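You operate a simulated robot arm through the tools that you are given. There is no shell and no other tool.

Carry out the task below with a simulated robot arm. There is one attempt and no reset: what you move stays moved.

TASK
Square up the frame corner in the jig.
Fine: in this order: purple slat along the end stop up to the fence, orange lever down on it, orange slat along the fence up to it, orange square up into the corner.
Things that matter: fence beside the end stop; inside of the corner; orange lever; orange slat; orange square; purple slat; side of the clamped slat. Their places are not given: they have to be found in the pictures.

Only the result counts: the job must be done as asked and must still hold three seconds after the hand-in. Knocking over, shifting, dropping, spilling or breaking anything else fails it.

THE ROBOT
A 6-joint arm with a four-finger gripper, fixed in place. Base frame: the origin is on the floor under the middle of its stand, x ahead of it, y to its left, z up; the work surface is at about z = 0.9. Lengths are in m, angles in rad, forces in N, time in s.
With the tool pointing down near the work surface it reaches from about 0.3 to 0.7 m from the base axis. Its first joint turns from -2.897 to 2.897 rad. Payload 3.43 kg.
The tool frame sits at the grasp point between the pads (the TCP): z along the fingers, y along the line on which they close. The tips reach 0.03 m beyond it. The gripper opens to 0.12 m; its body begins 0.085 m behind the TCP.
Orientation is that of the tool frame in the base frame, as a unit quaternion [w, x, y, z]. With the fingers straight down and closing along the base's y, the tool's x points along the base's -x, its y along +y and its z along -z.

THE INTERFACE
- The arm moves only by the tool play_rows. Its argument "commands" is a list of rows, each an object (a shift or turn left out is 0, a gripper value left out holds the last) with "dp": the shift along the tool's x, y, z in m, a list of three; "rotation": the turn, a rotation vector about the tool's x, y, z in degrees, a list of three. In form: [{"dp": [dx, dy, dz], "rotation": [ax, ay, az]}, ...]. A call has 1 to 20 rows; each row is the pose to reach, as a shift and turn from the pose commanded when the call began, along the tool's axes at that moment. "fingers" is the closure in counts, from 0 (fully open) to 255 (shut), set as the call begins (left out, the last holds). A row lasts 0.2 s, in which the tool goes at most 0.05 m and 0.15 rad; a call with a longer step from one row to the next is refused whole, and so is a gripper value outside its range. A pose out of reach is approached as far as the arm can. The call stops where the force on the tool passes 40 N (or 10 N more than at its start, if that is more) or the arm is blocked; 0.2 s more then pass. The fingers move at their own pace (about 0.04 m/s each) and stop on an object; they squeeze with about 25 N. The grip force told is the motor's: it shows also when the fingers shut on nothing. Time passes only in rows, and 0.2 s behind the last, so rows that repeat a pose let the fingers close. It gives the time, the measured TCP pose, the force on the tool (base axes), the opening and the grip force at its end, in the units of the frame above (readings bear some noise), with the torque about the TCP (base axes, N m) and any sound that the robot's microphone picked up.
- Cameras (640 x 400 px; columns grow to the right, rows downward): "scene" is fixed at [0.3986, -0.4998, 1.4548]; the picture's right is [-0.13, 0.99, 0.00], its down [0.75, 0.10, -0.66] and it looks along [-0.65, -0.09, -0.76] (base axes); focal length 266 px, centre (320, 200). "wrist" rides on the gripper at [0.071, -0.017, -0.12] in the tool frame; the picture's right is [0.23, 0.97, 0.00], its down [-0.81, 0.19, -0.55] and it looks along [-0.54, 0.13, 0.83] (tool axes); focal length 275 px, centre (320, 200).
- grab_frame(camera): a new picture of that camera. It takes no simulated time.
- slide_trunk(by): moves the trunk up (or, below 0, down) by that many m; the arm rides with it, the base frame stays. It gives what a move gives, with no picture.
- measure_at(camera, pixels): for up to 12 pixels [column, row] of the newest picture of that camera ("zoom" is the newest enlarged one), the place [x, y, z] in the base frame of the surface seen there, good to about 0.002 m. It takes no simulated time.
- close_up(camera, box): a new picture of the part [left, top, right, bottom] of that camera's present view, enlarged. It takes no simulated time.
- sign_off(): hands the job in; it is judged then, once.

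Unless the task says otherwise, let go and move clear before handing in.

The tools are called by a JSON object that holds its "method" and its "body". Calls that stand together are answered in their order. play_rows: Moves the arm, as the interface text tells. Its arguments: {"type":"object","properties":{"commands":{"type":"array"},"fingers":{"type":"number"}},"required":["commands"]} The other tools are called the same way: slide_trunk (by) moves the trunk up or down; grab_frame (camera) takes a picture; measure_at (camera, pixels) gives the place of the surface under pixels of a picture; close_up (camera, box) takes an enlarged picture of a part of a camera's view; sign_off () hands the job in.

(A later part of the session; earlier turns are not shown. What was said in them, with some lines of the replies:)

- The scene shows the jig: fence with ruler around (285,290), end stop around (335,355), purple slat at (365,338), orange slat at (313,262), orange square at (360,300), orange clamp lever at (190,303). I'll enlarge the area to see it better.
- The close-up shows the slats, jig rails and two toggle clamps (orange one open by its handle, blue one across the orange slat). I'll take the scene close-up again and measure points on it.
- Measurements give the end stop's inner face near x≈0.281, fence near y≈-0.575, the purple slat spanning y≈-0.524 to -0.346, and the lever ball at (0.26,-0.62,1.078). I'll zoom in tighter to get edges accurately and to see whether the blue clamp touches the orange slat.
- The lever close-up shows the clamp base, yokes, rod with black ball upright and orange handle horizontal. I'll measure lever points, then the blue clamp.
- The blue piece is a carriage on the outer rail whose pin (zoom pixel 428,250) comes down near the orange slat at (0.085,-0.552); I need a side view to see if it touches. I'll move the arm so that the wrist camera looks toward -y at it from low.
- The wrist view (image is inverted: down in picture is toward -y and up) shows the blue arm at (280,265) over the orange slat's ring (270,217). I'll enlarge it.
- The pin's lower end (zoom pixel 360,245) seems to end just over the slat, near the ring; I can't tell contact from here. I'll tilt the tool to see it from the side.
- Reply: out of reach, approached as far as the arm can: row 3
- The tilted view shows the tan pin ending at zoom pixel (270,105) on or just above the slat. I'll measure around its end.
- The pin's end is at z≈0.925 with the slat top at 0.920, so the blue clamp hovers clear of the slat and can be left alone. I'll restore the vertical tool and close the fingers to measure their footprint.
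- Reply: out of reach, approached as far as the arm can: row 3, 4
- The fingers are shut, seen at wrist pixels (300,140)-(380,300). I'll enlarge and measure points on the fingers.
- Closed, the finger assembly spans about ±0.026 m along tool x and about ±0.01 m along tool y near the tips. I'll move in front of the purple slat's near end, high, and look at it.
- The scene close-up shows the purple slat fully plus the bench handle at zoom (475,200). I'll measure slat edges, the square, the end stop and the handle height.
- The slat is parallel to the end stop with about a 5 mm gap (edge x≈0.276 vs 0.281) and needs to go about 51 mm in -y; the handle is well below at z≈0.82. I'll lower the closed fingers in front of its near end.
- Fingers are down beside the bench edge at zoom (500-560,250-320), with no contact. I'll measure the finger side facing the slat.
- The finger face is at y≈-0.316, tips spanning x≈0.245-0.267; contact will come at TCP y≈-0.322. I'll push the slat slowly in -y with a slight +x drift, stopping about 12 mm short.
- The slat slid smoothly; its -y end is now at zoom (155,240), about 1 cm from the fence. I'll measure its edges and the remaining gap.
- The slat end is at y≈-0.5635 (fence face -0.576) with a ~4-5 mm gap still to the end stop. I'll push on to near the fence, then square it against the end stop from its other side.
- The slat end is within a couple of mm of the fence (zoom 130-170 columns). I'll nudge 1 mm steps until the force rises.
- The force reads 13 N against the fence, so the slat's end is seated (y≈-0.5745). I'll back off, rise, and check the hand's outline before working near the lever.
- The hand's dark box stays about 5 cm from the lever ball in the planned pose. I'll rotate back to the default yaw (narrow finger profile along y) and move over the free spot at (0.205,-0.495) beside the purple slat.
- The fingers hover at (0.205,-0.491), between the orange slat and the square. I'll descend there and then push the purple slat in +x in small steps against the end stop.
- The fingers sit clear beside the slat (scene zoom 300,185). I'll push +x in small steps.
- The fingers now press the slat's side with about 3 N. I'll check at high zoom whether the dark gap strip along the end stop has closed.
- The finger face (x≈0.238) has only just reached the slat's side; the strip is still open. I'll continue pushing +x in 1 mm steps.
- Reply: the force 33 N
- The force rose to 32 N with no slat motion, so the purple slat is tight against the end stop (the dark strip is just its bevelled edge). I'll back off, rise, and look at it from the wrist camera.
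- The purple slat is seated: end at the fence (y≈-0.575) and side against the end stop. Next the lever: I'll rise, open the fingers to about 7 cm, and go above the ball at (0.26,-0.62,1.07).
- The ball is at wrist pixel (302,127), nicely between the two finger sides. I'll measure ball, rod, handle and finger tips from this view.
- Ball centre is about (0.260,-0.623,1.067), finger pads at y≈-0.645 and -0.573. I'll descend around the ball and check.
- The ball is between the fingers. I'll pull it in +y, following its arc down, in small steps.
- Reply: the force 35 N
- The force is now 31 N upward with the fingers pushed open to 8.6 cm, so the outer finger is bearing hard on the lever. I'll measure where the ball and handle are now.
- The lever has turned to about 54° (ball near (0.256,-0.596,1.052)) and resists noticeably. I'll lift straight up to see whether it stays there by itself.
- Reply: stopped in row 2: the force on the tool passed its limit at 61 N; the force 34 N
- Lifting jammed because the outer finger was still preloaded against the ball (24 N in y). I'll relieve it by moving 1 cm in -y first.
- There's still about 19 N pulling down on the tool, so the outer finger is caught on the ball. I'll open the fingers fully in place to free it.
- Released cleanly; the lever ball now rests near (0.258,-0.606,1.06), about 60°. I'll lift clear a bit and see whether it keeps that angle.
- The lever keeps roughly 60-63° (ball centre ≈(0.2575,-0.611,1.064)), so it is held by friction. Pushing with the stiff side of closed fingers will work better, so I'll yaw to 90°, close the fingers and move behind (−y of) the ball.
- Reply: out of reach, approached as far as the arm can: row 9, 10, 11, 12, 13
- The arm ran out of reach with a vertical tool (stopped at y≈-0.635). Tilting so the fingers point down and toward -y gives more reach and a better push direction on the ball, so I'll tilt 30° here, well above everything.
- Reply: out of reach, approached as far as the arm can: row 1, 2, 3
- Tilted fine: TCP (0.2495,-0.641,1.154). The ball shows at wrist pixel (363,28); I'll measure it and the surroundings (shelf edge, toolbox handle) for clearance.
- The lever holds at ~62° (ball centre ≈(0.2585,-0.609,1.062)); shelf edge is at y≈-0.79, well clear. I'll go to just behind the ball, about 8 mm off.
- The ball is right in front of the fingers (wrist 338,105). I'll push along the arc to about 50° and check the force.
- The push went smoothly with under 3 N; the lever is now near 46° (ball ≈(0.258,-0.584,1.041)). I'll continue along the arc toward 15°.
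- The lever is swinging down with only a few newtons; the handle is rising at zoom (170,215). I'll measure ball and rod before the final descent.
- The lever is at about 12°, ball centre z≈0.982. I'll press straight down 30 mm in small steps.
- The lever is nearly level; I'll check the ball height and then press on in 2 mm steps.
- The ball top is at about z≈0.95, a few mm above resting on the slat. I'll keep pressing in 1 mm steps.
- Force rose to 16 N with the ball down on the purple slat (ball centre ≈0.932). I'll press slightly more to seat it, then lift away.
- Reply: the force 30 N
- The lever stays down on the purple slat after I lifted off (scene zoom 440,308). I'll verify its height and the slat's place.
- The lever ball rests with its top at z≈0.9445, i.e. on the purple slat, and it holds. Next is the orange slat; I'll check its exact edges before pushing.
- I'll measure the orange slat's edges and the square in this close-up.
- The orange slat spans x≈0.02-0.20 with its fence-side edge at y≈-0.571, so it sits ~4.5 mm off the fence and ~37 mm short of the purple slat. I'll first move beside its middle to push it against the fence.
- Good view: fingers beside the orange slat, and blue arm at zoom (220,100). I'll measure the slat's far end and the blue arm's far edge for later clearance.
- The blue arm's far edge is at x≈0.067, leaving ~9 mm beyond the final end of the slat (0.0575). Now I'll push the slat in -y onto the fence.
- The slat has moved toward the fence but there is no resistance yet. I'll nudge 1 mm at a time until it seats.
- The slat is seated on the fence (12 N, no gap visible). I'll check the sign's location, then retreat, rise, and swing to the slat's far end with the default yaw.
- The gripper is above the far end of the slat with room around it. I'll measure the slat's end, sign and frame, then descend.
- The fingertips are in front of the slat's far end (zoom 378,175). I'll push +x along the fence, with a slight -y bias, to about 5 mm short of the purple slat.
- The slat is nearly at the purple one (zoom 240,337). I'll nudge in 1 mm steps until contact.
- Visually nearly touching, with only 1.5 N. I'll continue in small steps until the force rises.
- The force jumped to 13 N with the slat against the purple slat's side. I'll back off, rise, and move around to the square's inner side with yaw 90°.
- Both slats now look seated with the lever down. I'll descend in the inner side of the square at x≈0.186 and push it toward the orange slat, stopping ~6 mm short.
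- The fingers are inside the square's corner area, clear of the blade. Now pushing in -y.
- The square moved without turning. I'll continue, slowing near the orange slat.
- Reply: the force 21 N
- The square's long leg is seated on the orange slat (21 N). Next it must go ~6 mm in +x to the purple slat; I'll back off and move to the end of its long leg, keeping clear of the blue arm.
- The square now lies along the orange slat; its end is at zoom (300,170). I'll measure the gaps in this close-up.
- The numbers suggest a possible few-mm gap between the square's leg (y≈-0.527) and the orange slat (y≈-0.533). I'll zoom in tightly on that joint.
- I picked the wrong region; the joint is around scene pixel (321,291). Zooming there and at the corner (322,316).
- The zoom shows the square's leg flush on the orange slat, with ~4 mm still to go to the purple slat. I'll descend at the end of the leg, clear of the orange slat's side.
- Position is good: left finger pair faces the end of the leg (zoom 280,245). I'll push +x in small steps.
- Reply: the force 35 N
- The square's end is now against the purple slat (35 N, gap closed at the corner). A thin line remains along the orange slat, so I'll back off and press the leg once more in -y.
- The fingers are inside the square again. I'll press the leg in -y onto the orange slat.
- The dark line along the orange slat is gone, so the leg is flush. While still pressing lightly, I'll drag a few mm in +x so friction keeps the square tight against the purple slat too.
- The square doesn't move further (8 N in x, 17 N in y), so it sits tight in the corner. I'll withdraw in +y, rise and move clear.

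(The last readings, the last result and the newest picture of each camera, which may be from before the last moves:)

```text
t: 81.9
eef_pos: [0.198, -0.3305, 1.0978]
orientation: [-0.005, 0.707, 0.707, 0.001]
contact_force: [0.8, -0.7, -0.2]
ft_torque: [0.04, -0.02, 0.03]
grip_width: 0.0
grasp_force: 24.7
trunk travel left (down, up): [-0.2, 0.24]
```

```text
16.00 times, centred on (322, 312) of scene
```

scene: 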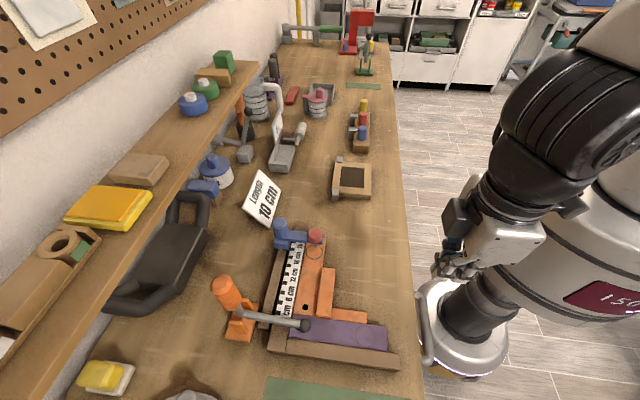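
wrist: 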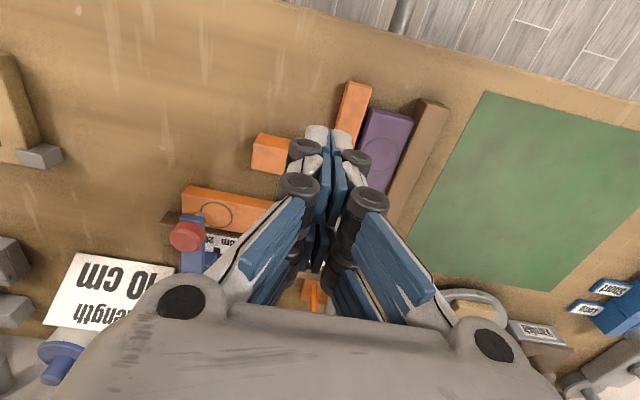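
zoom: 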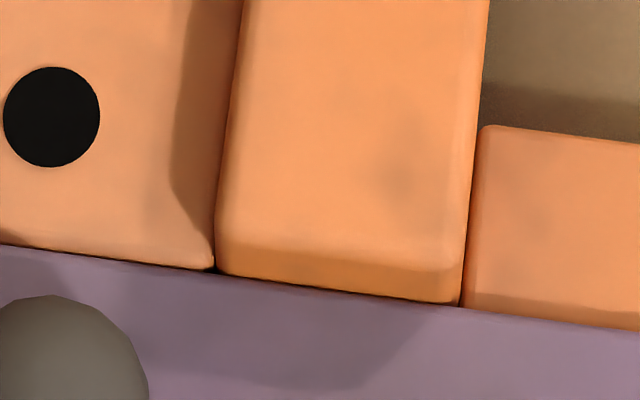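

Everything looks in place. I'll do a last check of the joints: orange slat to fence, purple slat to fence and end stop, and lever ball.

{"method": "close_up", "body": {"camera": "scene", "box": [286, 236, 336, 267]}}

{"method": "close_up", "body": {"camera": "scene", "box": [276, 296, 326, 345]}}

{"method": "close_up", "body": {"camera": "scene", "box": [326, 305, 406, 375]}}

{"method": "grab_frame", "body": {"camera": "wrist"}}

```text
12.80 times, centred on (311, 252) of scene
```

zoom: 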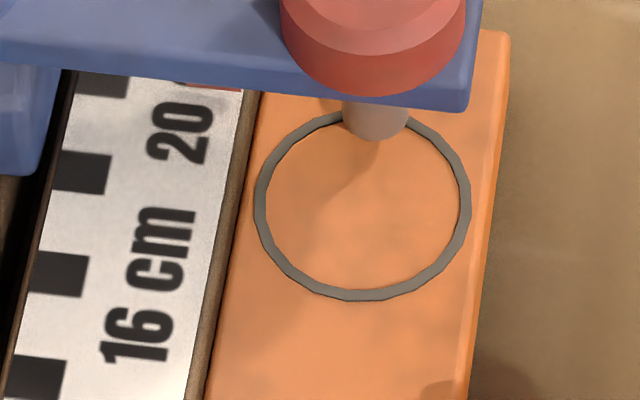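

```text
8.16 times, centred on (301, 320) of scene
```

zoom: 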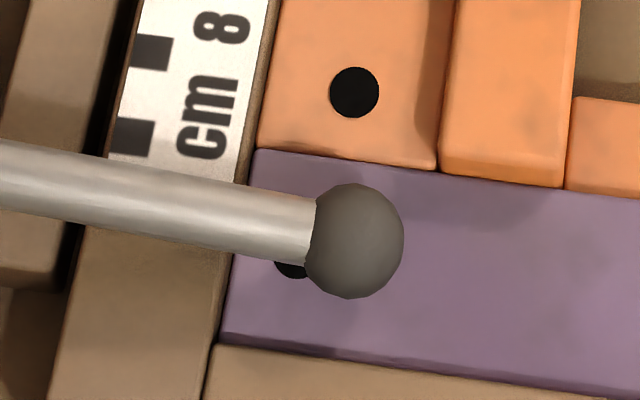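

```text
5.71 times, centred on (366, 340) of scene
```

zoom: 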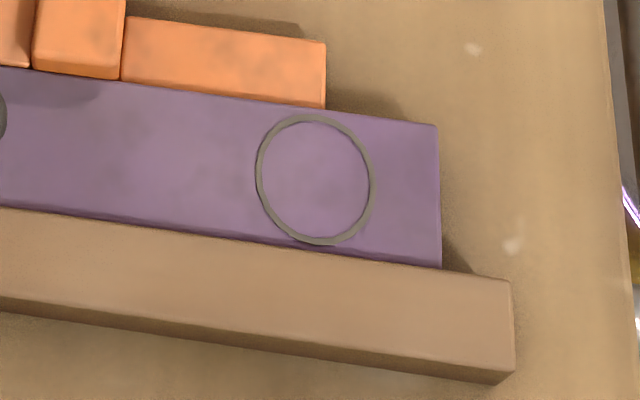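

```text
taken
```

wrist: 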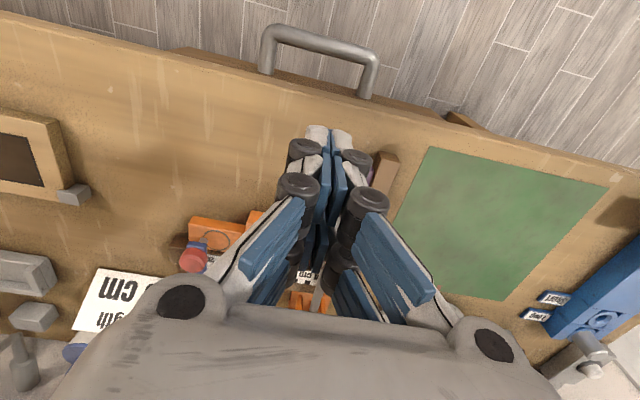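

All joints read as closed: the orange slat is on the fence and against the purple slat, the purple slat is on the fence and end stop with the lever ball on it, and the square is in the corner. The arm is clear, so I'm handing in.

{"method": "sign_off", "body": {}}

```text
The job is handed in.
```

I squared up the frame corner in the jig in the order you asked and handed it in; I haven't seen the judge's verdict.

1. **Purple slat:** it is against the fence (13 N at contact) and the end stop (32 N, with no movement).
2. **Orange lever:** its ball is pressed down on the purple slat, and it stayed down after I let go. My first try at pulling it with open fingers jammed against the ball, so I freed it and pushed it down with closed fingers instead.
3. **Orange slat:** it lies along the fence (12 N) and its end is against the purple slat (13 N).
4. **Orange square:** its long leg is flush on the orange slat and its end is against the purple slat. A thin gap of about 1 mm opened along the orange slat while I pushed it in, so I pressed it again, and the last pictures show no gap.

I never touched the blue clamp. Its pin hangs about 4 mm above the orange slat, so the slat slid freely underneath. The arm was clear of the jig when I handed in.
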